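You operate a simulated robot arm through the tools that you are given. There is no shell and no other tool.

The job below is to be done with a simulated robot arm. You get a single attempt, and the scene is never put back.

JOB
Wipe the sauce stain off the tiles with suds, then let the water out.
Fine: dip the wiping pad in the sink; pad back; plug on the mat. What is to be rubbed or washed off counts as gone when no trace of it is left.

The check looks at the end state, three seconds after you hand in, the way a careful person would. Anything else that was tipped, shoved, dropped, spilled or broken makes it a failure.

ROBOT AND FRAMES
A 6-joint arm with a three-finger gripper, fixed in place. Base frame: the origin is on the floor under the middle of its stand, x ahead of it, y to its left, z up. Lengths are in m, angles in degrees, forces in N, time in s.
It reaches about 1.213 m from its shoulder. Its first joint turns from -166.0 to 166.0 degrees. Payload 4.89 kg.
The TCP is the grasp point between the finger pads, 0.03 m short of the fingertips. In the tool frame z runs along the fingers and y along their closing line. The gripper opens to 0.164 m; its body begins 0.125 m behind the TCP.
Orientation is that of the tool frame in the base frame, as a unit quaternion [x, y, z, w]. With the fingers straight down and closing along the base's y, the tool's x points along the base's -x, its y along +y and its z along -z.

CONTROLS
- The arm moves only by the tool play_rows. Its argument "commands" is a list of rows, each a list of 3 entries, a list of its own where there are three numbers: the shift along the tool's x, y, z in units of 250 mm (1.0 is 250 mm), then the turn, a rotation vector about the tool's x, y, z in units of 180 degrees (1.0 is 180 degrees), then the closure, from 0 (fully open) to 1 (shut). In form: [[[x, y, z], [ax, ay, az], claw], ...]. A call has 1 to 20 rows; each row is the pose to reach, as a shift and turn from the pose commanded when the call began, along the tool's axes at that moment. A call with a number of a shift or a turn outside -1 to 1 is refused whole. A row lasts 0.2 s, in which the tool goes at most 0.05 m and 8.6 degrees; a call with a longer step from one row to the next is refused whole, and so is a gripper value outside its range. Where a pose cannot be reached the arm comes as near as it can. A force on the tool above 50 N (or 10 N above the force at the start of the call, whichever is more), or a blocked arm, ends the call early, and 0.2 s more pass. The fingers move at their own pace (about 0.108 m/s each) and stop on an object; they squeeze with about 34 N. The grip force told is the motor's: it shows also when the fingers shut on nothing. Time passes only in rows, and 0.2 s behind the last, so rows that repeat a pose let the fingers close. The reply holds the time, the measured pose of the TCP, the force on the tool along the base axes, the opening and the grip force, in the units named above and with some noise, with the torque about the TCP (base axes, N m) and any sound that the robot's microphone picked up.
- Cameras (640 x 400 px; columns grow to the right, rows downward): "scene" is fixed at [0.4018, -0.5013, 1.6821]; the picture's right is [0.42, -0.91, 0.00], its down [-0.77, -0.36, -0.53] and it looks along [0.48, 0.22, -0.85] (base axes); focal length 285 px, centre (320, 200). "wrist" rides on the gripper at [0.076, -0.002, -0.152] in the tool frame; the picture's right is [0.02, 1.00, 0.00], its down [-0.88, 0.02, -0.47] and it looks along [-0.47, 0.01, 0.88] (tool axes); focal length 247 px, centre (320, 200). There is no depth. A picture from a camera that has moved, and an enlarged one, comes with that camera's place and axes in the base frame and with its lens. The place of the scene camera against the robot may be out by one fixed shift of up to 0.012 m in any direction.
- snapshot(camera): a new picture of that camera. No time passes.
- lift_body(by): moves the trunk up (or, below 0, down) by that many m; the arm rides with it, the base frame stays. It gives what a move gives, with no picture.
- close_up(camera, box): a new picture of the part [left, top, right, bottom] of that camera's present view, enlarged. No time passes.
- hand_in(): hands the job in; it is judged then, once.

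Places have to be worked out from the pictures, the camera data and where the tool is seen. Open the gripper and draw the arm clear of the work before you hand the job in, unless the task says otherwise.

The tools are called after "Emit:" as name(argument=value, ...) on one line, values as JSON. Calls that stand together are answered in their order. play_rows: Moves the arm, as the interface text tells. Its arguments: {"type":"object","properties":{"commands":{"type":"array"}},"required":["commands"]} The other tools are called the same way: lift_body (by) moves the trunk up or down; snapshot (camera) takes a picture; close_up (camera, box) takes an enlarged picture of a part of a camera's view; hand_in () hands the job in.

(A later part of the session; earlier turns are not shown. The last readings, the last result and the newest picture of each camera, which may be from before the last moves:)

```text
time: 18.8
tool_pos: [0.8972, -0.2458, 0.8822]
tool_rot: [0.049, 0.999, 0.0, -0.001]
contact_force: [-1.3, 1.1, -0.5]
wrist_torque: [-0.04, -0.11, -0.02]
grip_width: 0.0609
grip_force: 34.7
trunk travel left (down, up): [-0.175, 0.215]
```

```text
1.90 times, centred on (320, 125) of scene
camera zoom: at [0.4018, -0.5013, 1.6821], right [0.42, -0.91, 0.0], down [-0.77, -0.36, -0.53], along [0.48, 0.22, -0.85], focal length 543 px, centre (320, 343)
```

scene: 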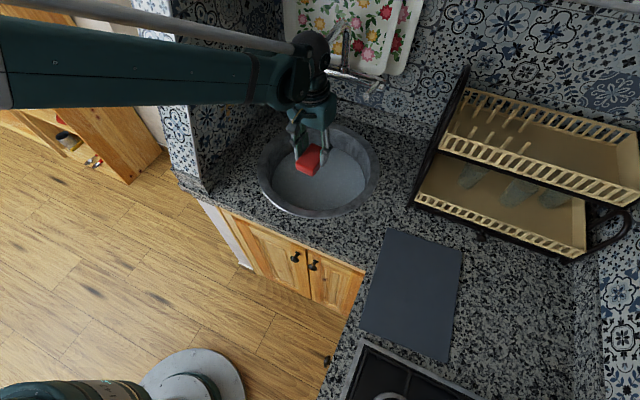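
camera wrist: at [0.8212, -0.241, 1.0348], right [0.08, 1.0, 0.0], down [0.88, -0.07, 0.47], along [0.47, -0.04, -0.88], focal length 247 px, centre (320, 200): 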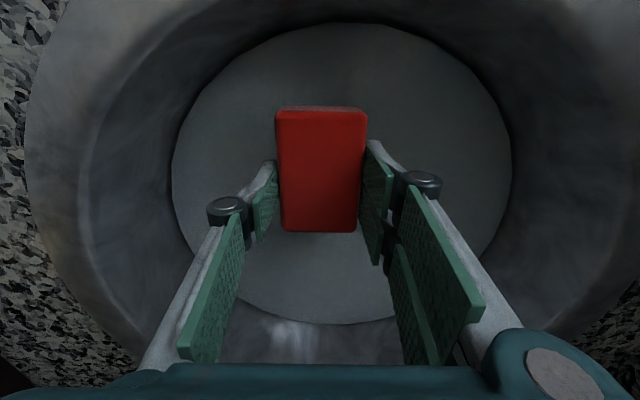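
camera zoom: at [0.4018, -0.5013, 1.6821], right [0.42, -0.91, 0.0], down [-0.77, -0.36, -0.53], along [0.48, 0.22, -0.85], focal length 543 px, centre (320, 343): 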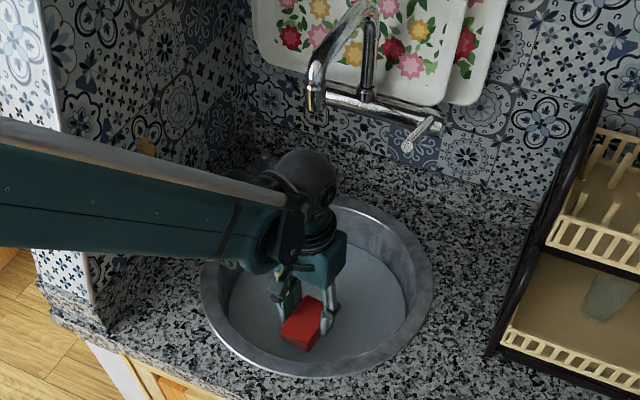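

Still above the water with no contact. I go down further so the pad dips in, watching force and picture.

Emit:
play_rows(commands=[[[0, 0, 0.04], [0, 0, 0], 1], [[0, 0, 0.08], [0, 0, 0], 1], [[0, 0, 0.12], [0, 0, 0], 1], [[0, 0, 0.16], [0, 0, 0], 1]])

Emit:
snapshot(camera="wrist")

Emit:
close_up(camera="scene", box=[260, 110, 390, 220])

```text
time: 19.8
tool_pos: [0.8969, -0.2453, 0.8429]
tool_rot: [0.048, 0.999, -0.001, -0.002]
contact_force: [-0.5, -0.1, 0.0]
wrist_torque: [-0.01, -0.03, 0.0]
grip_width: 0.0607
grip_force: 34.0
trunk travel left (down, up): [-0.175, 0.215]
```

```text
taken
camera wrist: at [0.8214, -0.2407, 0.9954], right [0.08, 1.0, 0.0], down [0.88, -0.07, 0.47], along [0.47, -0.04, -0.88], focal length 247 px, centre (320, 200)
```

wrist: 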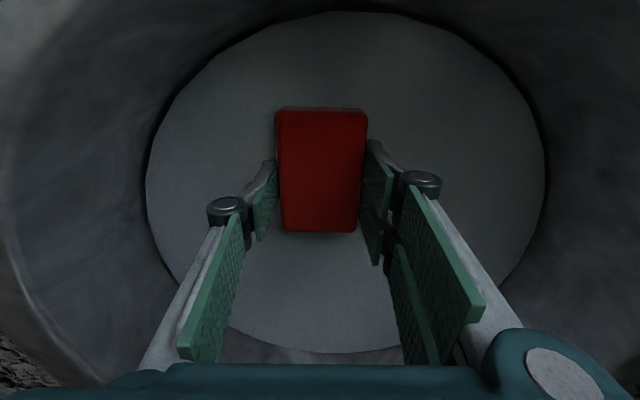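

```text
3.64 times, centred on (325, 165) of scene
camera zoom: at [0.4018, -0.5013, 1.6821], right [0.42, -0.91, 0.0], down [-0.77, -0.36, -0.53], along [0.48, 0.22, -0.85], focal length 1036 px, centre (302, 327)
```

zoom: 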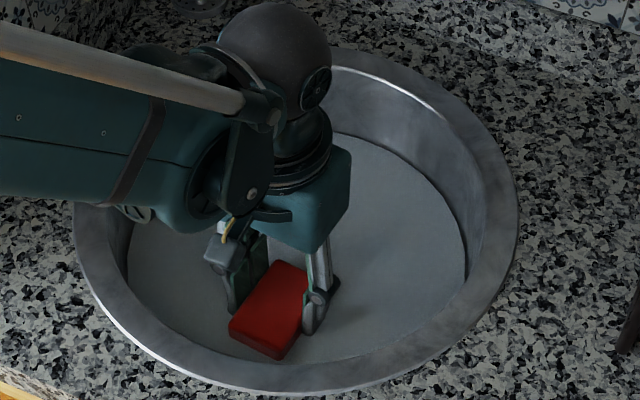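

I zoom in to see how deep the pad sits in the water.

Emit:
close_up(camera="scene", box=[295, 175, 345, 215])

Emit:
close_up(camera="wrist", box=[240, 80, 400, 260])

```text
10.00 times, centred on (320, 195) of scene
camera zoom: at [0.4018, -0.5013, 1.6821], right [0.42, -0.91, 0.0], down [-0.77, -0.36, -0.53], along [0.48, 0.22, -0.85], focal length 2849 px, centre (320, 250)
```

zoom: 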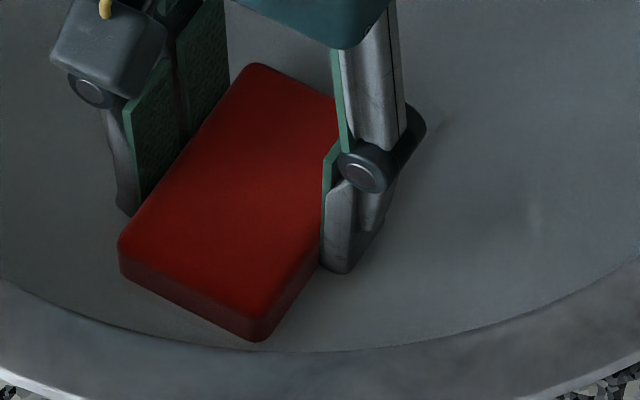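

```text
2.22 times, centred on (320, 170) of wrist
camera zoom: at [0.8214, -0.2407, 0.9954], right [0.08, 1.0, 0.0], down [0.88, -0.07, 0.47], along [0.47, -0.04, -0.88], focal length 549 px, centre (320, 267)
```

zoom: 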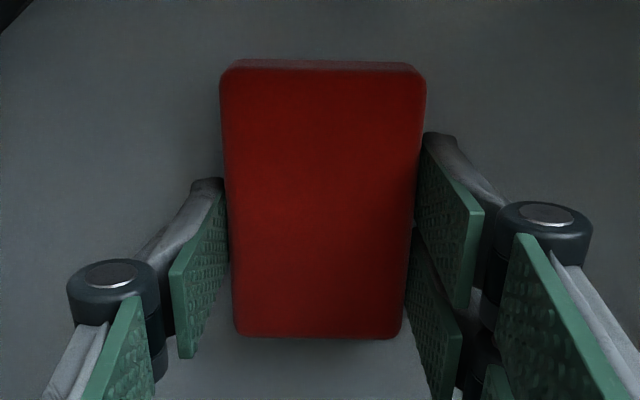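

The pad is only about 1 cm in. I dip about 2 cm deeper while moving slightly toward the sink's middle, watching for contact.

Emit:
play_rows(commands=[[[-0.04, 0, 0.02], [0, 0, 0], 1], [[-0.08, 0, 0.04], [0, 0, 0], 1], [[-0.08, 0, 0.06], [0, 0, 0], 1], [[-0.08, 0, 0.08], [0, 0, 0], 1]])

Emit:
close_up(camera="scene", box=[295, 165, 345, 215])

Emit:
close_up(camera="wrist", box=[240, 80, 400, 260])

```text
time: 20.8
tool_pos: [0.9162, -0.2473, 0.8225]
tool_rot: [0.049, 0.999, -0.001, -0.002]
contact_force: [-0.3, 0.2, 0.0]
wrist_torque: [0.02, -0.03, 0.02]
grip_width: 0.0609
grip_force: 33.9
trunk travel left (down, up): [-0.175, 0.215]
```

```text
8.00 times, centred on (320, 190) of scene
camera zoom: at [0.4018, -0.5013, 1.6821], right [0.42, -0.91, 0.0], down [-0.77, -0.36, -0.53], along [0.48, 0.22, -0.85], focal length 2279 px, centre (320, 280)
```

zoom: 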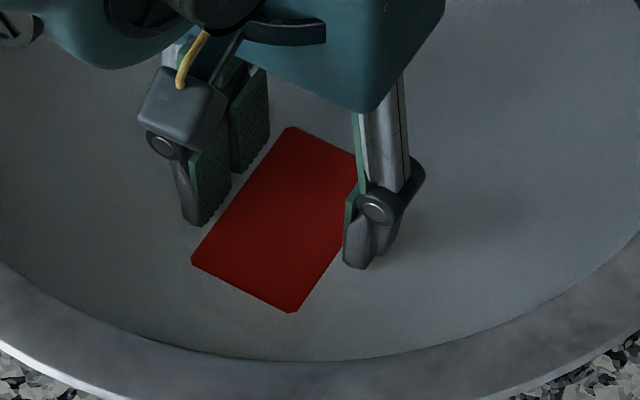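

```text
2.22 times, centred on (320, 170) of wrist
camera zoom: at [0.8412, -0.2423, 0.9757], right [0.08, 1.0, 0.0], down [0.88, -0.07, 0.47], along [0.47, -0.04, -0.88], focal length 549 px, centre (320, 267)
```

zoom: 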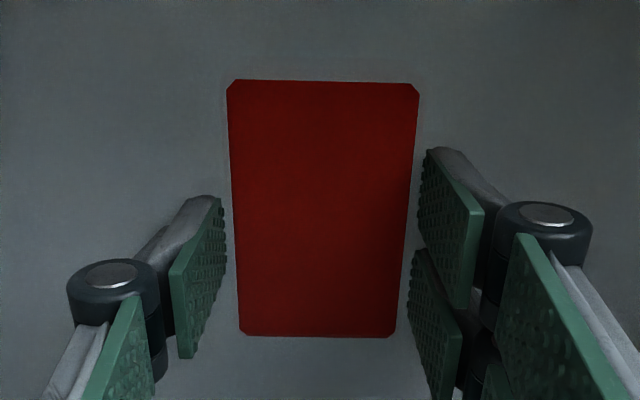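

The pad is now immersed up to its top face, so the water level is about z 0.783. I hold it a moment, then lift it out and let it drip over the sink.

Emit:
play_rows(commands=[[[0, 0, 0], [0, 0, 0], 1], [[0, 0, 0], [0, 0, 0], 1], [[0, 0, -0.06], [0, 0, 0], 1], [[0, 0, -0.16], [0, 0, 0], 1], [[0, 0, -0.26], [0, 0, 0], 1], [[0, 0, -0.4], [0, 0, 0], 1], [[0, 0, -0.4], [0, 0, 0], 1], [[0, 0, -0.4], [0, 0, 0], 1], [[0, 0, -0.4], [0, 0, 0], 1], [[0, 0, -0.4], [0, 0, 0], 1], [[0, 0, -0.4], [0, 0, 0], 1]])

Emit:
close_up(camera="scene", box=[270, 120, 370, 215])

Emit:
snapshot(camera="wrist")

```text
time: 23.2
tool_pos: [0.9168, -0.2463, 0.9256]
tool_rot: [0.049, 0.999, -0.001, -0.002]
contact_force: [-0.2, -0.6, -1.2]
wrist_torque: [0.0, -0.03, 0.03]
grip_width: 0.0607
grip_force: 33.4
trunk travel left (down, up): [-0.175, 0.215]
```

```text
4.21 times, centred on (320, 168) of scene
camera zoom: at [0.4018, -0.5013, 1.6821], right [0.42, -0.91, 0.0], down [-0.77, -0.36, -0.53], along [0.48, 0.22, -0.85], focal length 1200 px, centre (320, 337)
```

zoom: 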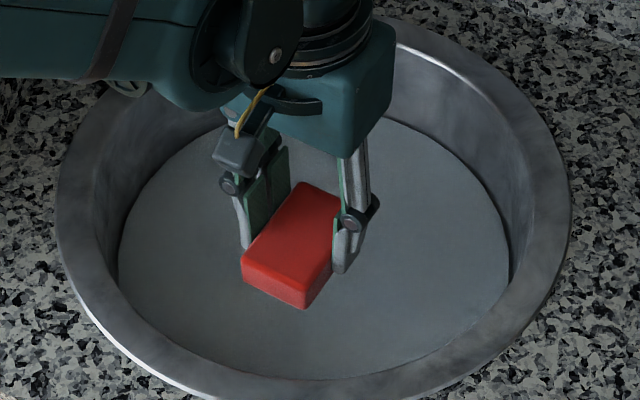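

```text
taken
camera wrist: at [0.8411, -0.2415, 1.0773], right [0.08, 1.0, 0.0], down [0.88, -0.07, 0.47], along [0.47, -0.04, -0.88], focal length 247 px, centre (320, 200)
```

wrist: 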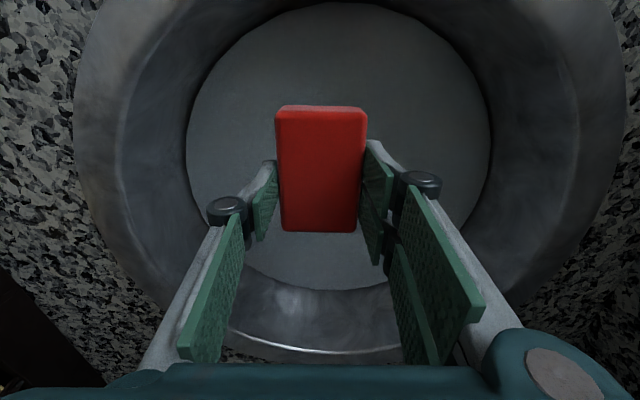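

The pad is wet. Now I lift it to about z 1.10 and roll the hand 90° so its fingers (and the pad's underside) point toward the left tile wall.

Emit:
play_rows(commands=[[[0.012, 0.03, -0.12], [0, 0, 0], 1], [[0.025, 0.07, -0.24], [-0.045, 0, 0], 1], [[0.037, 0.1, -0.36], [-0.09, 0, 0], 1], [[0.05, 0.14, -0.45], [-0.135, 0, 0], 1], [[0.06, 0.17, -0.52], [-0.18, 0, 0], 1], [[0.075, 0.2, -0.58], [-0.225, 0, 0], 1]])

Emit:
snapshot(camera="scene")

Emit:
snapshot(camera="wrist")

```text
time: 24.6
tool_pos: [0.9028, -0.1945, 1.0672]
tool_rot: [0.046, 0.937, 0.346, 0.016]
contact_force: [0.4, 0.4, -0.2]
wrist_torque: [-0.17, 0.02, -0.02]
grip_width: 0.0608
grip_force: 34.3
trunk travel left (down, up): [-0.175, 0.215]
```

```text
taken
```

scene: 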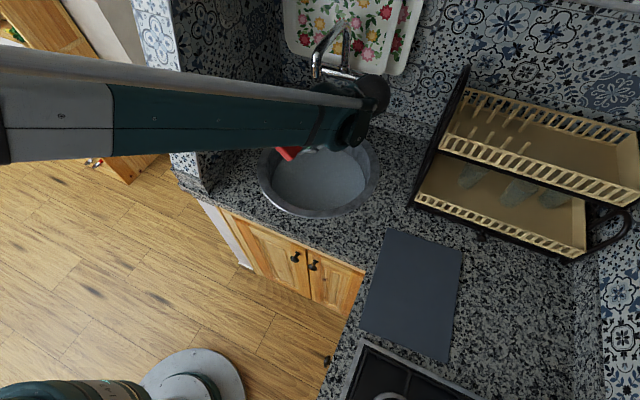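

```text
taken
camera wrist: at [0.8173, -0.2876, 1.1823], right [0.05, 0.76, 0.65], down [0.85, -0.38, 0.37], along [0.53, 0.53, -0.66], focal length 247 px, centre (320, 200)
```

wrist: 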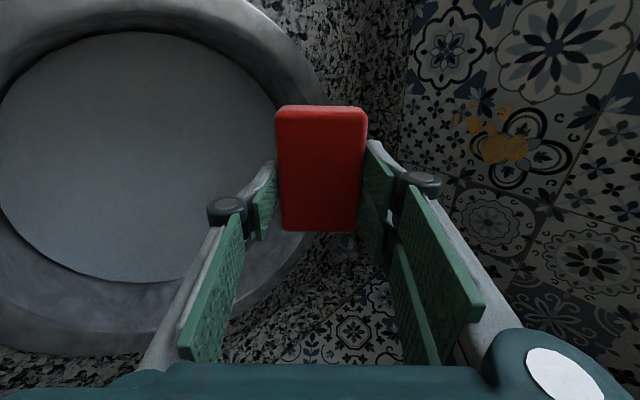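

The roll goes well and the stain is in view on the wall. I finish the roll to 90° and move a little closer, keeping clear of wall and faucet.

Emit:
play_rows(commands=[[[0.009, 0.04, 0.006], [-0.046, 0, 0], 1], [[0.018, 0.08, 0.013], [-0.092, 0, 0], 1], [[0.027, 0.12, 0.019], [-0.138, 0, 0], 1], [[0.035, 0.165, 0.025], [-0.184, 0, 0], 1], [[0.044, 0.21, 0.032], [-0.23, 0, 0], 1], [[0.053, 0.248, 0.038], [-0.275, 0, 0], 1]])

Emit:
snapshot(camera="scene")

Emit:
snapshot(camera="wrist")

```text
time: 26.0
tool_pos: [0.8961, -0.1397, 1.1021]
tool_rot: [0.036, 0.706, 0.706, 0.033]
contact_force: [-1.7, 0.1, 0.1]
wrist_torque: [-0.12, -0.02, -0.1]
grip_width: 0.0608
grip_force: 34.2
trunk travel left (down, up): [-0.175, 0.215]
```

```text
taken
```

scene: 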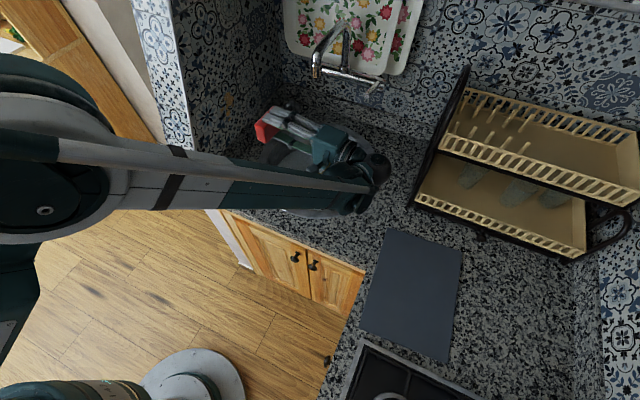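

```text
taken
camera wrist: at [0.8041, -0.2862, 1.0996], right [-0.02, 0.0, 1.0], down [0.83, -0.56, 0.02], along [0.56, 0.83, 0.01], focal length 247 px, centre (320, 200)
```

wrist: 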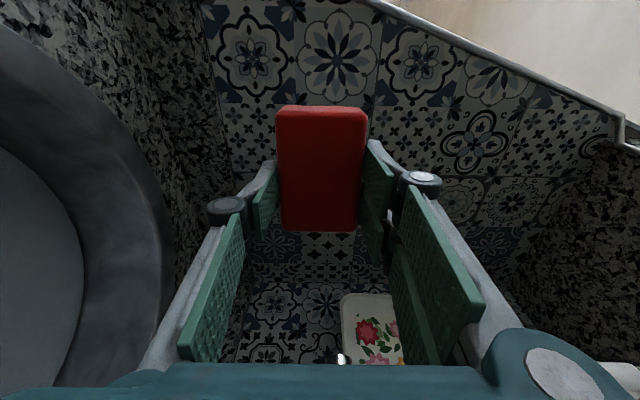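

The pad now faces the tile wall. I zoom into the wrist view to find the wall's distance and slant from its tile/granite border.

Emit:
close_up(camera="wrist", box=[180, 0, 340, 100])

Emit:
close_up(camera="wrist", box=[180, 90, 340, 190])

Emit:
close_up(camera="wrist", box=[360, 40, 560, 200])

Emit:
close_up(camera="scene", box=[200, 70, 320, 170])

```text
4.00 times, centred on (260, 50) of wrist
camera zoom: at [0.8041, -0.2862, 1.0996], right [-0.02, 0.0, 1.0], down [0.83, -0.56, 0.02], along [0.56, 0.83, 0.01], focal length 988 px, centre (560, 800)
```

zoom: 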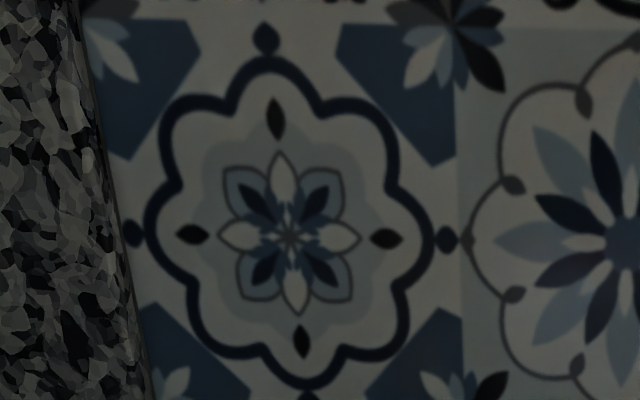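

```text
4.00 times, centred on (260, 140) of wrist
camera zoom: at [0.8041, -0.2862, 1.0996], right [-0.02, 0.0, 1.0], down [0.83, -0.56, 0.02], along [0.56, 0.83, 0.01], focal length 988 px, centre (560, 440)
```

zoom: 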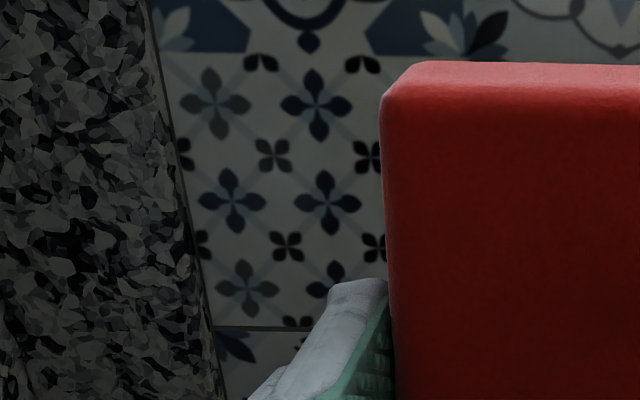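

```text
2.50 times, centred on (460, 120) of wrist
camera zoom: at [0.8041, -0.2862, 1.0996], right [-0.02, 0.0, 1.0], down [0.83, -0.56, 0.02], along [0.56, 0.83, 0.01], focal length 617 px, centre (-30, 400)
```

zoom: 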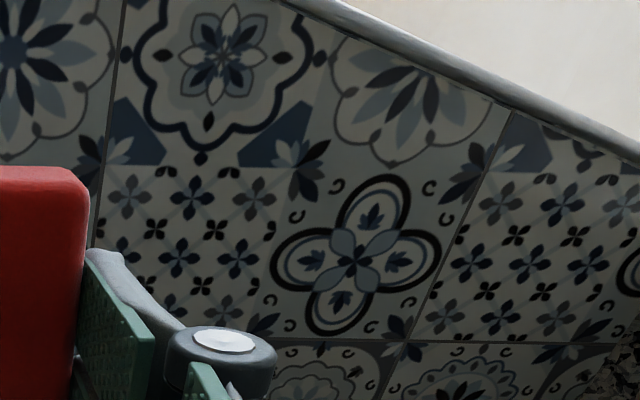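

```text
4.00 times, centred on (260, 120) of scene
camera zoom: at [0.4018, -0.5013, 1.6821], right [0.42, -0.91, 0.0], down [-0.77, -0.36, -0.53], along [0.48, 0.22, -0.85], focal length 1140 px, centre (560, 520)
```

zoom: 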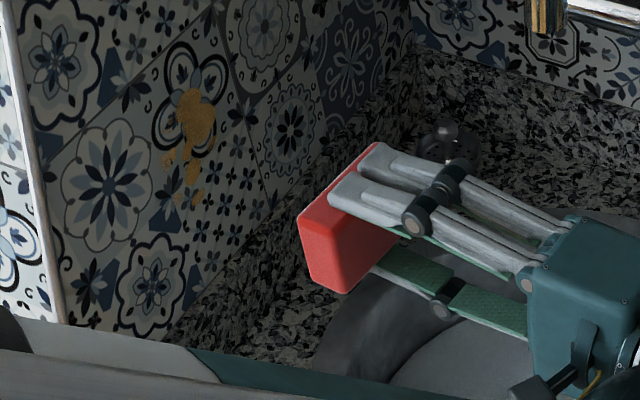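

I refine the wall's slant using the other tile seam, zooming further.

Emit:
close_up(camera="wrist", box=[490, 70, 610, 145])

Emit:
close_up(camera="wrist", box=[470, 140, 590, 215])

Emit:
close_up(camera="wrist", box=[350, 0, 470, 75])

Emit:
close_up(camera="wrist", box=[350, 70, 470, 145])

```text
5.33 times, centred on (550, 108) of wrist
camera zoom: at [0.8041, -0.2862, 1.0996], right [-0.02, 0.0, 1.0], down [0.83, -0.56, 0.02], along [0.56, 0.83, 0.01], focal length 1317 px, centre (-907, 693)
```

zoom: 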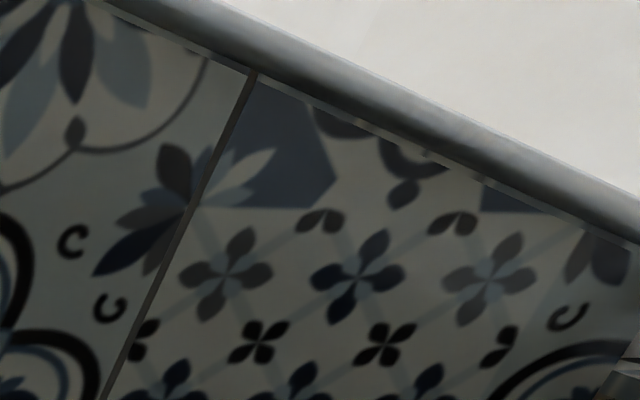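

```text
5.33 times, centred on (530, 178) of wrist
camera zoom: at [0.8041, -0.2862, 1.0996], right [-0.02, 0.0, 1.0], down [0.83, -0.56, 0.02], along [0.56, 0.83, 0.01], focal length 1317 px, centre (-800, 320)
```

zoom: 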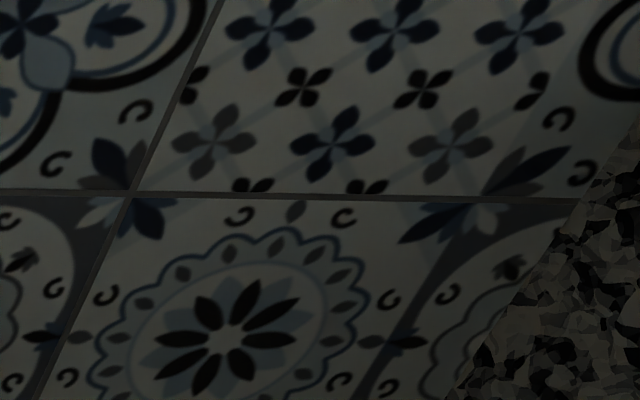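

```text
5.33 times, centred on (410, 38) of wrist
camera zoom: at [0.8041, -0.2862, 1.0996], right [-0.02, 0.0, 1.0], down [0.83, -0.56, 0.02], along [0.56, 0.83, 0.01], focal length 1317 px, centre (-160, 1067)
```

zoom: 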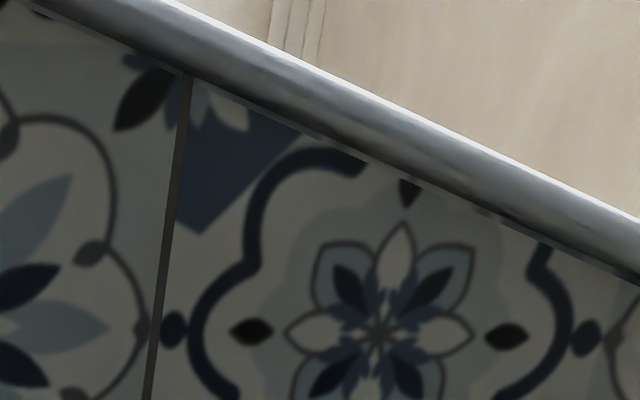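

```text
5.33 times, centred on (410, 108) of wrist
camera zoom: at [0.8041, -0.2862, 1.0996], right [-0.02, 0.0, 1.0], down [0.83, -0.56, 0.02], along [0.56, 0.83, 0.01], focal length 1317 px, centre (-160, 693)
```

zoom: 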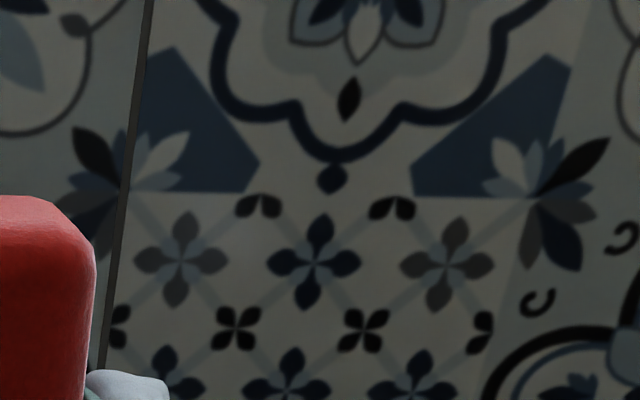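

The seams suggest the wall is nearly square to the base (about -1°) and lies near y 0.05. I correct the hand's yaw by 4.6° and bring the pad to about 4 cm from the wall, centred on the stain.

Emit:
play_rows(commands=[[[-0.017, -0.016, 0.115], [0, 0.0085, 0], 1], [[-0.033, -0.032, 0.23], [0, 0.017, 0], 1], [[-0.05, -0.048, 0.346], [0, 0.0256, 0], 1], [[-0.05, -0.048, 0.346], [0, 0.0256, 0], 1]])

Emit:
close_up(camera="scene", box=[200, 70, 320, 170])

Emit:
snapshot(camera="wrist")

```text
time: 27.0
tool_pos: [0.9183, -0.0586, 1.0898]
tool_rot: [0.007, 0.707, 0.707, 0.005]
contact_force: [0.9, 0.4, -0.2]
wrist_torque: [-0.01, 0.04, -0.02]
grip_width: 0.0607
grip_force: 34.2
trunk travel left (down, up): [-0.175, 0.215]
```

```text
4.00 times, centred on (260, 120) of scene
camera zoom: at [0.4018, -0.5013, 1.6821], right [0.42, -0.91, 0.0], down [-0.77, -0.36, -0.53], along [0.48, 0.22, -0.85], focal length 1140 px, centre (560, 520)
```

zoom: 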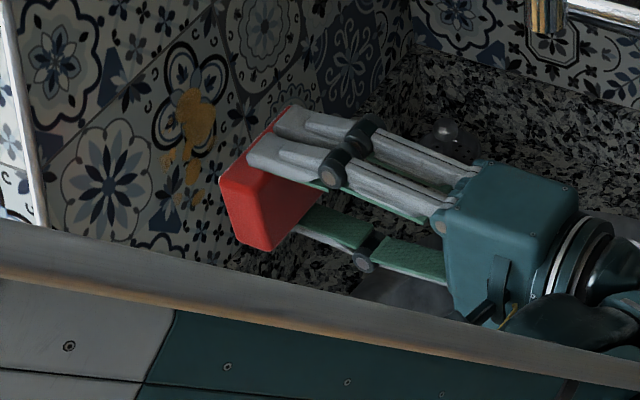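

```text
taken
camera wrist: at [0.8394, -0.2093, 1.0876], right [-0.02, 0.0, 1.0], down [0.87, -0.49, 0.02], along [0.49, 0.87, 0.01], focal length 247 px, centre (320, 200)
```

wrist: 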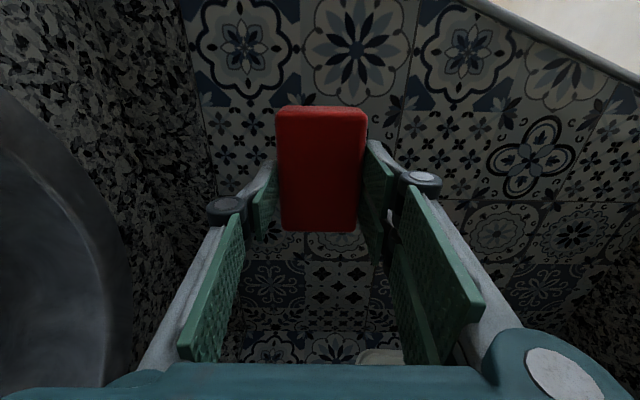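

I check the whole arm's clearance to the wall before approaching.

Emit:
snapshot(camera="scene")

```text
taken
```

scene: 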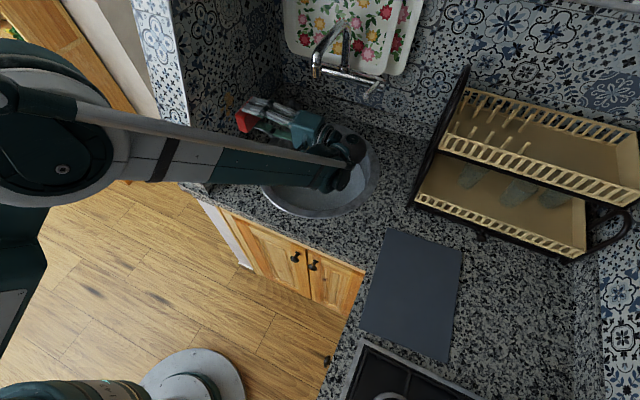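

Clear. I approach to within about 1.5 cm of the expected contact.

Emit:
play_rows(commands=[[[0, 0, 0.05], [0, 0, 0], 1], [[0, 0, 0.1], [0, 0, 0], 1], [[0, 0, 0.108], [0, 0, 0], 1], [[0, 0, 0.116], [0, 0, 0], 1], [[0, 0, 0.124], [0, 0, 0], 1]])

Emit:
close_up(camera="scene", box=[200, 70, 320, 170])

Emit:
snapshot(camera="wrist")

```text
time: 28.2
tool_pos: [0.9183, -0.0247, 1.088]
tool_rot: [0.007, 0.708, 0.707, 0.004]
contact_force: [-0.1, 0.2, 0.0]
wrist_torque: [-0.04, 0.0, 0.0]
grip_width: 0.0608
grip_force: 34.1
trunk travel left (down, up): [-0.175, 0.215]
```

```text
4.00 times, centred on (260, 120) of scene
camera zoom: at [0.4018, -0.5013, 1.6821], right [0.42, -0.91, 0.0], down [-0.77, -0.36, -0.53], along [0.48, 0.22, -0.85], focal length 1140 px, centre (560, 520)
```

zoom: 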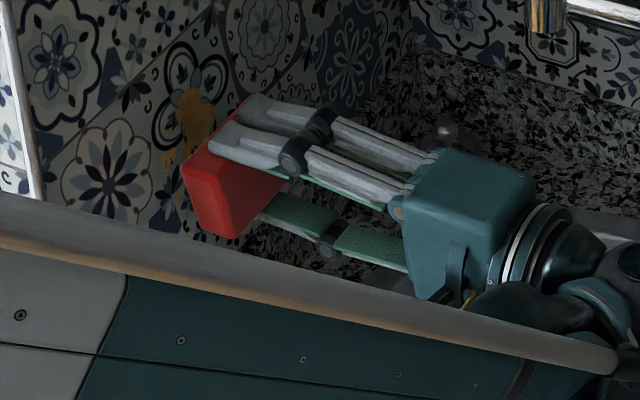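

```text
taken
camera wrist: at [0.839, -0.177, 1.0872], right [-0.02, 0.0, 1.0], down [0.87, -0.49, 0.02], along [0.49, 0.87, 0.01], focal length 247 px, centre (320, 200)
```

wrist: 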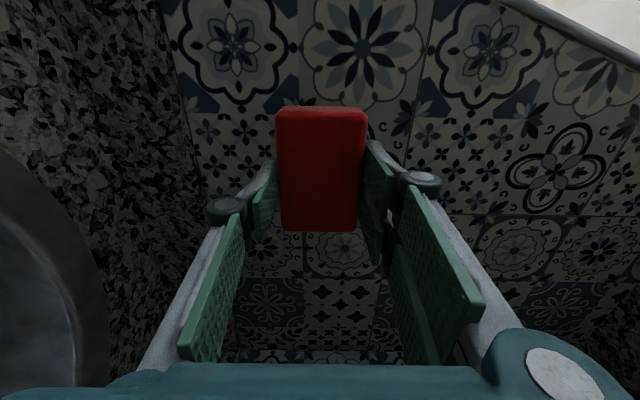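

Re-checking scale from the gripped pad's known width, the pad's face is about 0.05 m ahead of the TCP, so contact should come near TCP y 0.0. I approach in small steps.

Emit:
play_rows(commands=[[[0, 0, 0.02], [0, 0, 0], 1], [[0, 0, 0.04], [0, 0, 0], 1], [[0, 0, 0.05], [0, 0, 0], 1], [[0, 0, 0.06], [0, 0, 0], 1], [[0, 0, 0.068], [0, 0, 0], 1]])

Emit:
close_up(camera="scene", box=[200, 70, 280, 140])

```text
time: 29.4
tool_pos: [0.9179, -0.0071, 1.0902]
tool_rot: [0.008, 0.707, 0.707, 0.005]
contact_force: [0.2, 0.1, -0.4]
wrist_torque: [-0.01, -0.01, 0.0]
grip_width: 0.0607
grip_force: 34.2
trunk travel left (down, up): [-0.175, 0.215]
```

```text
5.71 times, centred on (240, 105) of scene
camera zoom: at [0.4018, -0.5013, 1.6821], right [0.42, -0.91, 0.0], down [-0.77, -0.36, -0.53], along [0.48, 0.22, -0.85], focal length 1628 px, centre (777, 743)
```

zoom: 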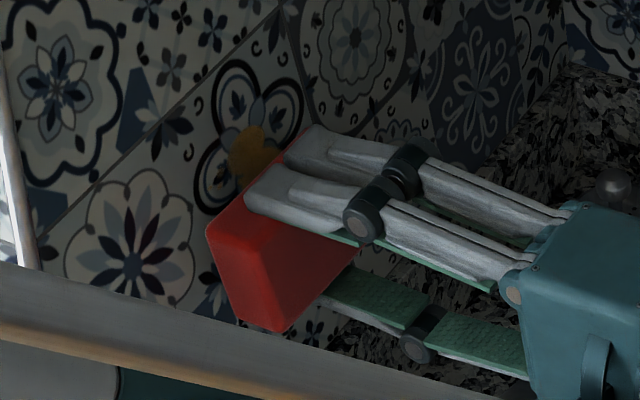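

Nearly touching. I continue with 1.5 mm steps until the force shows contact.

Emit:
play_rows(commands=[[[0, 0, 0.006], [0, 0, 0], 1], [[0, 0, 0.012], [0, 0, 0], 1], [[0, 0, 0.018], [0, 0, 0], 1], [[0, 0, 0.024], [0, 0, 0], 1]])

```text
time: 30.4
tool_pos: [0.9172, -0.0017, 1.0899]
tool_rot: [0.008, 0.707, 0.707, 0.005]
contact_force: [-1.2, 0.4, -0.9]
wrist_torque: [-0.02, 0.01, 0.01]
grip_width: 0.0609
grip_force: 34.3
trunk travel left (down, up): [-0.175, 0.215]
```

Emit:
play_rows(commands=[[[0, 0, 0.006], [0, 0, 0], 1], [[0, 0, 0.012], [0, 0, 0], 1], [[0, 0, 0.018], [0, 0, 0], 1], [[0, 0, 0.024], [0, 0, 0], 1]])

Emit:
close_up(camera="scene", box=[200, 70, 280, 140])

```text
time: 31.4
tool_pos: [0.9176, 0.0038, 1.0889]
tool_rot: [0.007, 0.707, 0.707, 0.005]
contact_force: [0.2, 1.1, -1.2]
wrist_torque: [0.02, 0.01, -0.04]
grip_width: 0.0609
grip_force: 34.4
trunk travel left (down, up): [-0.175, 0.215]
```

```text
5.71 times, centred on (240, 105) of scene
camera zoom: at [0.4018, -0.5013, 1.6821], right [0.42, -0.91, 0.0], down [-0.77, -0.36, -0.53], along [0.48, 0.22, -0.85], focal length 1628 px, centre (777, 743)
```

zoom: 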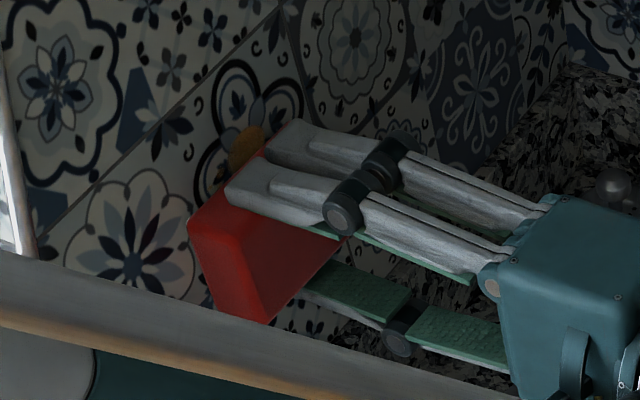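

Still no contact; I keep approaching in 1.5 mm steps.

Emit:
play_rows(commands=[[[0, 0, 0.006], [0, 0, 0], 1], [[0, 0, 0.012], [0, 0, 0], 1], [[0, 0, 0.018], [0, 0, 0], 1], [[0, 0, 0.024], [0, 0, 0], 1]])

```text
time: 32.4
tool_pos: [0.9184, 0.0067, 1.0894]
tool_rot: [0.008, 0.706, 0.708, 0.007]
contact_force: [-1.0, -47.9, -0.7]
wrist_torque: [0.04, -0.04, -0.01]
grip_width: 0.0609
grip_force: 33.6
trunk travel left (down, up): [-0.175, 0.215]
```

Contact, and the torque is practically zero, so the pad lies flush on the wall (contact near TCP y 0.0065). 48 N is more than needed, so I ease back about 2 mm.

Emit:
play_rows(commands=[[[0, 0, -0.004], [0, 0, 0], 1], [[0, 0, -0.008], [0, 0, 0], 1]])

Emit:
snapshot(camera="wrist")

Emit:
close_up(camera="scene", box=[200, 70, 280, 140])

```text
time: 33.0
tool_pos: [0.9189, 0.0068, 1.0883]
tool_rot: [0.007, 0.707, 0.707, 0.005]
contact_force: [0.9, -35.8, -1.3]
wrist_torque: [0.03, 0.0, -0.31]
grip_width: 0.0608
grip_force: 33.9
trunk travel left (down, up): [-0.175, 0.215]
```

```text
taken
camera wrist: at [0.8389, -0.145, 1.0873], right [-0.02, 0.0, 1.0], down [0.87, -0.49, 0.02], along [0.49, 0.87, 0.01], focal length 247 px, centre (320, 200)
```

wrist: 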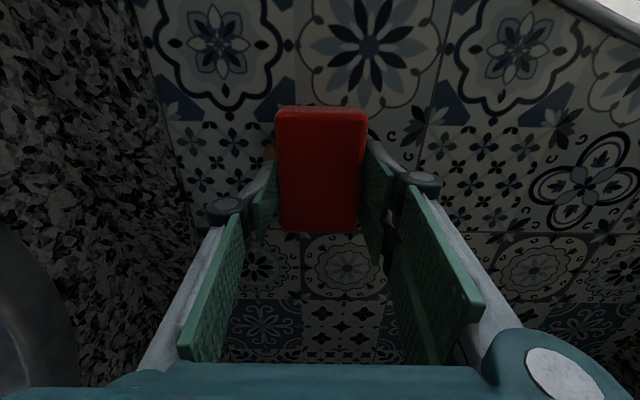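

```text
5.71 times, centred on (240, 105) of scene
camera zoom: at [0.4018, -0.5013, 1.6821], right [0.42, -0.91, 0.0], down [-0.77, -0.36, -0.53], along [0.48, 0.22, -0.85], focal length 1628 px, centre (777, 743)
```

zoom: 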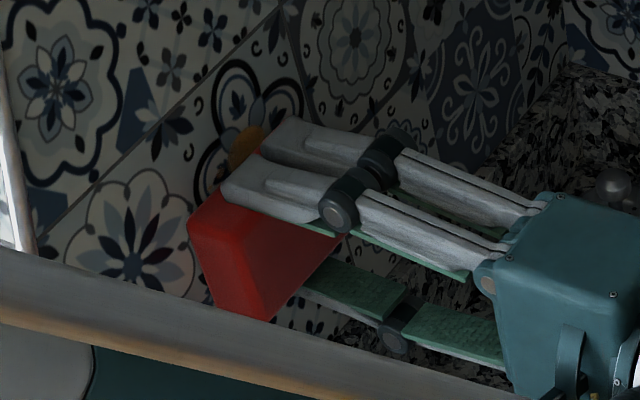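

The pad hasn't slid in the fingers. I ease off a bit more, then start wiping.

Emit:
play_rows(commands=[[[0, 0, -0.004], [0, 0, 0], 1], [[0, 0, -0.006], [0, 0, 0], 1]])

```text
time: 33.6
tool_pos: [0.9186, 0.0079, 1.0899]
tool_rot: [0.007, 0.707, 0.707, 0.006]
contact_force: [0.9, -13.9, 0.1]
wrist_torque: [0.1, -0.02, -0.27]
grip_width: 0.0607
grip_force: 34.0
trunk travel left (down, up): [-0.175, 0.215]
```

Now at about 14 N. I make the first vertical wiping stroke, up 4.5 cm and down 4.5 cm past the starting height.

Emit:
play_rows(commands=[[[0, 0.06, 0], [0, 0, 0], 1], [[0, 0.12, 0], [0, 0, 0], 1], [[0, 0.18, 0], [0, 0, 0], 1], [[0, 0.12, 0], [0, 0, 0], 1], [[0, 0.06, 0], [0, 0, 0], 1], [[0, 0, 0], [0, 0, 0], 1], [[0, -0.06, 0], [0, 0, 0], 1], [[0, -0.12, 0], [0, 0, 0], 1], [[0, -0.18, 0], [0, 0, 0], 1], [[0, -0.18, 0], [0, 0, 0], 1]])

Emit:
close_up(camera="scene", box=[200, 70, 280, 140])

Emit:
snapshot(camera="wrist")

```text
time: 35.8
tool_pos: [0.9179, 0.0074, 1.0426]
tool_rot: [0.008, 0.707, 0.707, 0.005]
contact_force: [-0.3, -2.9, -0.2]
wrist_torque: [0.11, -0.03, 0.03]
grip_width: 0.0608
grip_force: 33.6
trunk travel left (down, up): [-0.175, 0.215]
```

```text
5.71 times, centred on (240, 105) of scene
camera zoom: at [0.4018, -0.5013, 1.6821], right [0.42, -0.91, 0.0], down [-0.77, -0.36, -0.53], along [0.48, 0.22, -0.85], focal length 1628 px, centre (777, 743)
```

zoom: 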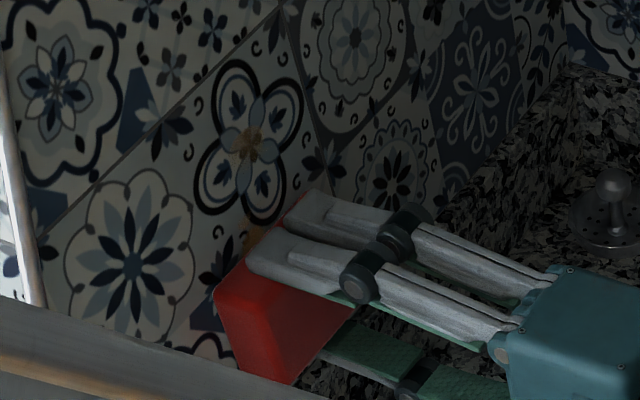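

```text
taken
camera wrist: at [0.8383, -0.1452, 1.0416], right [-0.02, 0.0, 1.0], down [0.87, -0.49, 0.02], along [0.49, 0.87, 0.01], focal length 247 px, centre (320, 200)
```

wrist: 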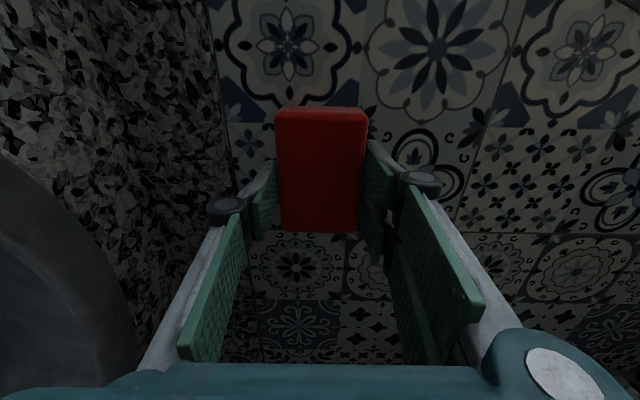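

The stain is coming off – only traces remain. I repeat full-height strokes with slightly more pressure.

Emit:
play_rows(commands=[[[0, 0, 0.005], [0, 0, 0], 1], [[0, 0.07, 0.005], [0, 0, 0], 1], [[0, 0.14, 0.005], [0, 0, 0], 1], [[0, 0.21, 0.005], [0, 0, 0], 1], [[0, 0.28, 0.005], [0, 0, 0], 1], [[0, 0.35, 0.005], [0, 0, 0], 1], [[0, 0.39, 0.005], [0, 0, 0], 1], [[0, 0.32, 0.005], [0, 0, 0], 1], [[0, 0.25, 0.005], [0, 0, 0], 1], [[0, 0.18, 0.005], [0, 0, 0], 1], [[0, 0.11, 0.005], [0, 0, 0], 1], [[0, 0.04, 0.005], [0, 0, 0], 1], [[0, 0, 0.005], [0, 0, 0], 1]])

Emit:
close_up(camera="scene", box=[200, 70, 280, 140])

```text
time: 38.6
tool_pos: [0.9168, 0.0071, 1.0452]
tool_rot: [0.007, 0.707, 0.707, 0.005]
contact_force: [1.4, -19.6, 6.0]
wrist_torque: [0.37, -0.01, -0.11]
grip_width: 0.0608
grip_force: 34.3
trunk travel left (down, up): [-0.175, 0.215]
```

```text
5.71 times, centred on (240, 105) of scene
camera zoom: at [0.4018, -0.5013, 1.6821], right [0.42, -0.91, 0.0], down [-0.77, -0.36, -0.53], along [0.48, 0.22, -0.85], focal length 1628 px, centre (777, 743)
```

zoom: 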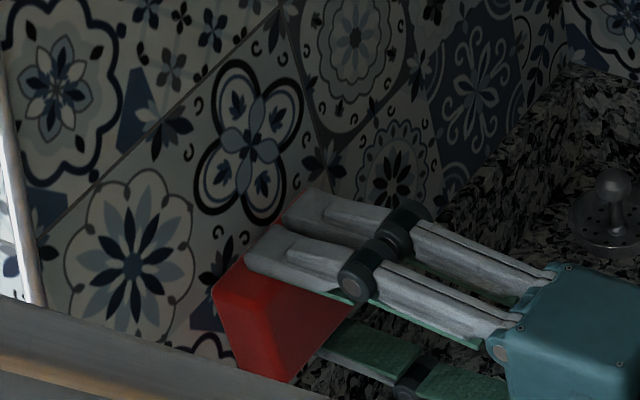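

The main blob is gone. I do another set of strokes shifted ±2 cm sideways to cover the drips and edges fully.

Emit:
play_rows(commands=[[[0.05, 0.04, 0], [0, 0, 0], 1], [[0.08, 0.11, 0], [0, 0, 0], 1], [[0.08, 0.18, 0], [0, 0, 0], 1], [[0.08, 0.25, 0], [0, 0, 0], 1], [[0.08, 0.32, 0], [0, 0, 0], 1], [[0.08, 0.37, 0], [0, 0, 0], 1], [[0.02, 0.37, 0], [0, 0, 0], 1], [[-0.04, 0.37, 0], [0, 0, 0], 1], [[-0.08, 0.34, 0], [0, 0, 0], 1], [[-0.08, 0.27, 0], [0, 0, 0], 1], [[-0.08, 0.2, 0], [0, 0, 0], 1], [[-0.08, 0.13, 0], [0, 0, 0], 1], [[-0.08, 0.06, 0], [0, 0, 0], 1], [[-0.08, 0, 0], [0, 0, 0], 1], [[-0.02, 0, 0], [0, 0, 0], 1], [[0.04, 0, 0], [0, 0, 0], 1], [[0.08, 0.02, 0], [0, 0, 0], 1], [[0.04, 0.06, 0], [0, 0, 0], 1], [[0, 0.1, 0], [0, 0, 0], 1]])

Emit:
close_up(camera="scene", box=[200, 70, 280, 140])

```text
time: 42.6
tool_pos: [0.9181, 0.0071, 1.0698]
tool_rot: [0.008, 0.707, 0.707, 0.005]
contact_force: [-3.2, -7.1, -2.1]
wrist_torque: [-0.02, -0.05, 0.15]
grip_width: 0.0607
grip_force: 34.0
trunk travel left (down, up): [-0.175, 0.215]
```

```text
5.71 times, centred on (240, 105) of scene
camera zoom: at [0.4018, -0.5013, 1.6821], right [0.42, -0.91, 0.0], down [-0.77, -0.36, -0.53], along [0.48, 0.22, -0.85], focal length 1628 px, centre (777, 743)
```

zoom: 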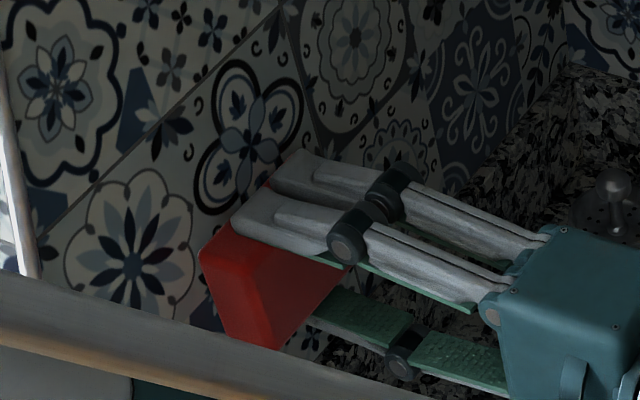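

I back off the wall about 11 cm to inspect the tiles behind the pad.

Emit:
play_rows(commands=[[[0, 0, -0.1], [0, 0, 0], 1], [[0, 0, -0.28], [0, 0, 0], 1], [[0, 0, -0.46], [0, 0, 0], 1]])

Emit:
close_up(camera="scene", box=[200, 70, 280, 140])

Emit:
snapshot(camera="wrist")

```text
time: 43.4
tool_pos: [0.9163, -0.1061, 1.0693]
tool_rot: [0.007, 0.707, 0.707, 0.004]
contact_force: [-0.4, 1.7, 0.3]
wrist_torque: [-0.1, -0.02, 0.04]
grip_width: 0.061
grip_force: 33.5
trunk travel left (down, up): [-0.175, 0.215]
```

```text
5.71 times, centred on (240, 105) of scene
camera zoom: at [0.4018, -0.5013, 1.6821], right [0.42, -0.91, 0.0], down [-0.77, -0.36, -0.53], along [0.48, 0.22, -0.85], focal length 1628 px, centre (777, 743)
```

zoom: 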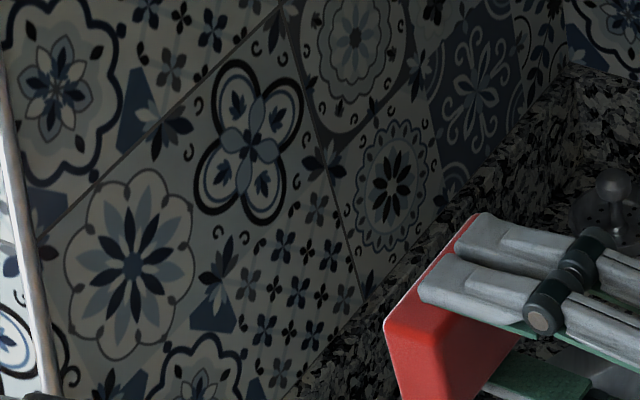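

```text
taken
camera wrist: at [0.8366, -0.258, 1.0674], right [-0.02, 0.0, 1.0], down [0.87, -0.49, 0.02], along [0.49, 0.87, 0.01], focal length 247 px, centre (320, 200)
```

wrist: 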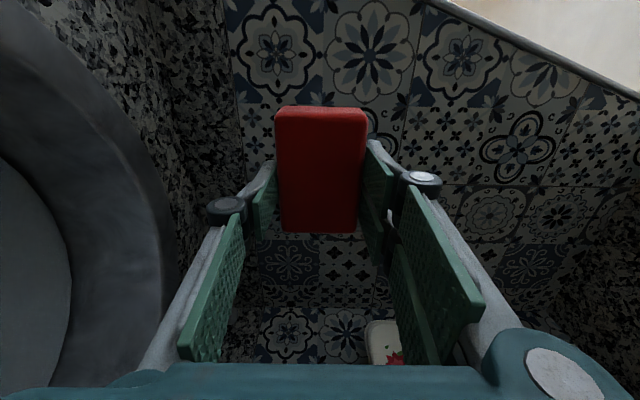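

It looks clean; I zoom in closely to check for any faint trace.

Emit:
close_up(camera="scene", box=[215, 80, 255, 105])

Emit:
close_up(camera="scene", box=[215, 100, 255, 125])

Emit:
close_up(camera="wrist", box=[470, 90, 570, 200])

```text
16.00 times, centred on (235, 92) of scene
camera zoom: at [0.4018, -0.5013, 1.6821], right [0.42, -0.91, 0.0], down [-0.77, -0.36, -0.53], along [0.48, 0.22, -0.85], focal length 4558 px, centre (1680, 1920)
```

zoom: 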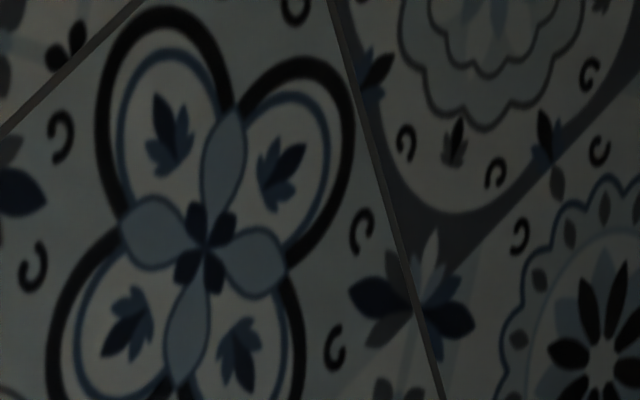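

```text
16.00 times, centred on (235, 112) of scene
camera zoom: at [0.4018, -0.5013, 1.6821], right [0.42, -0.91, 0.0], down [-0.77, -0.36, -0.53], along [0.48, 0.22, -0.85], focal length 4558 px, centre (1680, 1600)
```

zoom: 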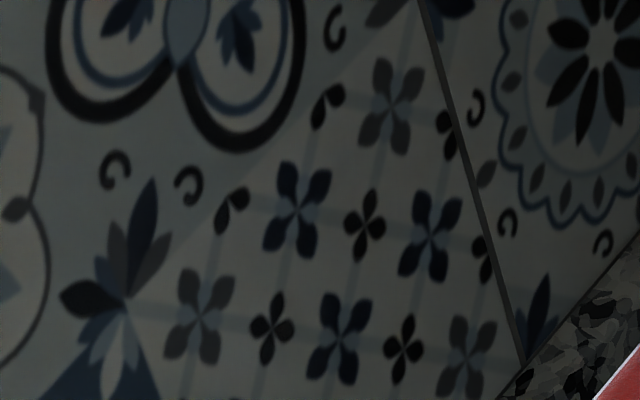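

```text
3.64 times, centred on (520, 145) of wrist
camera zoom: at [0.8366, -0.258, 1.0674], right [-0.02, 0.0, 1.0], down [0.87, -0.49, 0.02], along [0.49, 0.87, 0.01], focal length 898 px, centre (-407, 400)
```

zoom: 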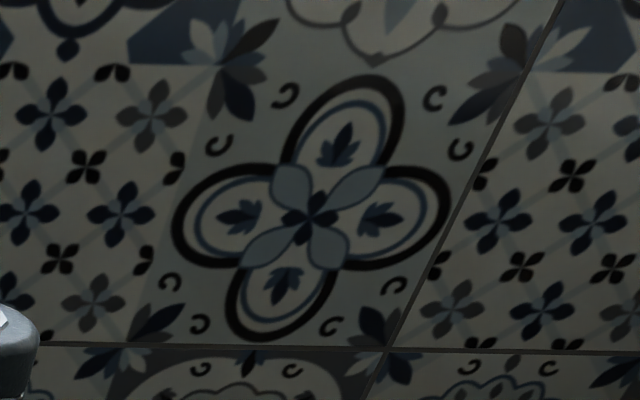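

No trace of sauce is left on the tiles. Now I reverse the approach: yaw back and begin rolling the hand upright over the sink.

Emit:
play_rows(commands=[[[0.04, 0.066, -0.068], [0, -0.0128, 0], 1], [[0.08, 0.132, -0.136], [0, -0.0256, 0], 1], [[0.08, 0.132, -0.136], [0, -0.0256, 0], 1]])

Emit:
play_rows(commands=[[[-0.01, -0.02, -0.04], [0.045, 0, 0], 1], [[-0.02, -0.04, -0.08], [0.09, 0, 0], 1], [[-0.02, -0.06, -0.12], [0.135, 0, 0], 1], [[-0.02, -0.08, -0.16], [0.18, 0, 0], 1], [[-0.02, -0.1, -0.2], [0.225, 0, 0], 1], [[-0.02, -0.1, -0.22], [0.25, 0, 0], 1]])

Emit:
snapshot(camera="scene")

```text
time: 44.2
tool_pos: [0.8946, -0.1402, 1.1015]
tool_rot: [0.036, 0.707, 0.706, 0.034]
contact_force: [-0.2, 0.6, 0.1]
wrist_torque: [-0.03, 0.0, 0.02]
grip_width: 0.061
grip_force: 34.2
trunk travel left (down, up): [-0.175, 0.215]
```

```text
time: 45.6
tool_pos: [0.8959, -0.1987, 1.0787]
tool_rot: [0.047, 0.923, 0.381, 0.018]
contact_force: [-0.3, -0.6, -0.6]
wrist_torque: [0.03, 0.01, 0.01]
grip_width: 0.0604
grip_force: 34.1
trunk travel left (down, up): [-0.175, 0.215]
```

```text
taken
```

scene: 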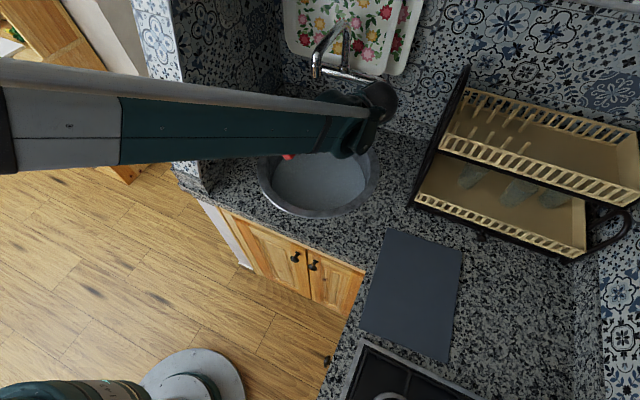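

I finish rolling upright while moving back over the sink's front.

Emit:
play_rows(commands=[[[0.02, -0.044, -0.026], [0.042, 0, 0], 1], [[0.04, -0.088, -0.052], [0.084, 0, 0], 1], [[0.06, -0.132, -0.078], [0.126, 0, 0], 1], [[0.08, -0.175, -0.104], [0.168, 0, 0], 1], [[0.1, -0.22, -0.13], [0.21, 0, 0], 1], [[0.115, -0.262, -0.155], [0.25, 0, 0], 1], [[0.115, -0.262, -0.155], [0.25, 0, 0], 1]])

Emit:
snapshot(camera="scene")

Emit:
snapshot(camera="wrist")

```text
time: 47.2
tool_pos: [0.8594, -0.2654, 1.0588]
tool_rot: [0.048, 0.999, -0.001, -0.002]
contact_force: [-0.1, -0.1, 0.0]
wrist_torque: [-0.03, -0.05, -0.01]
grip_width: 0.061
grip_force: 33.9
trunk travel left (down, up): [-0.175, 0.215]
```

```text
taken
```

scene: 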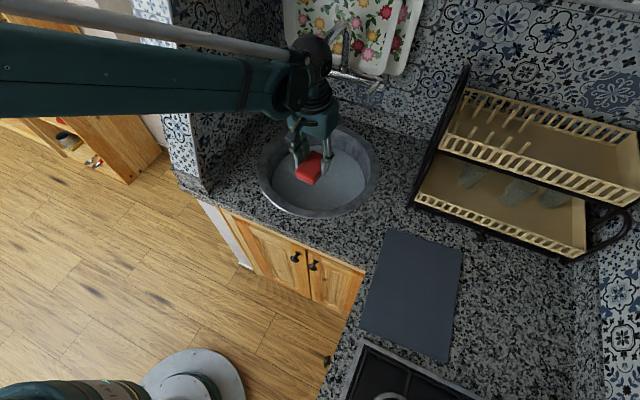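

```text
taken
camera wrist: at [0.7831, -0.261, 1.2103], right [0.08, 1.0, 0.0], down [0.88, -0.07, 0.47], along [0.47, -0.04, -0.88], focal length 247 px, centre (320, 200)
```

wrist: 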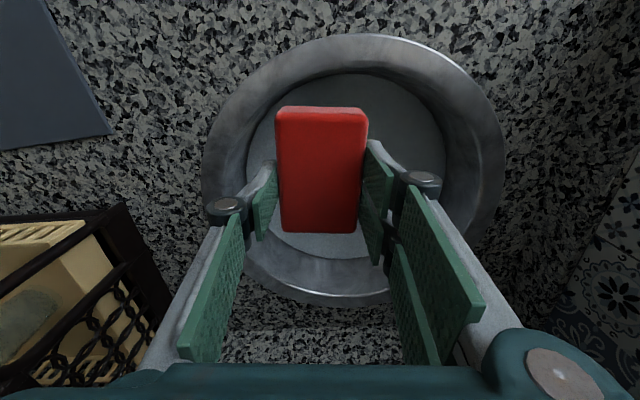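

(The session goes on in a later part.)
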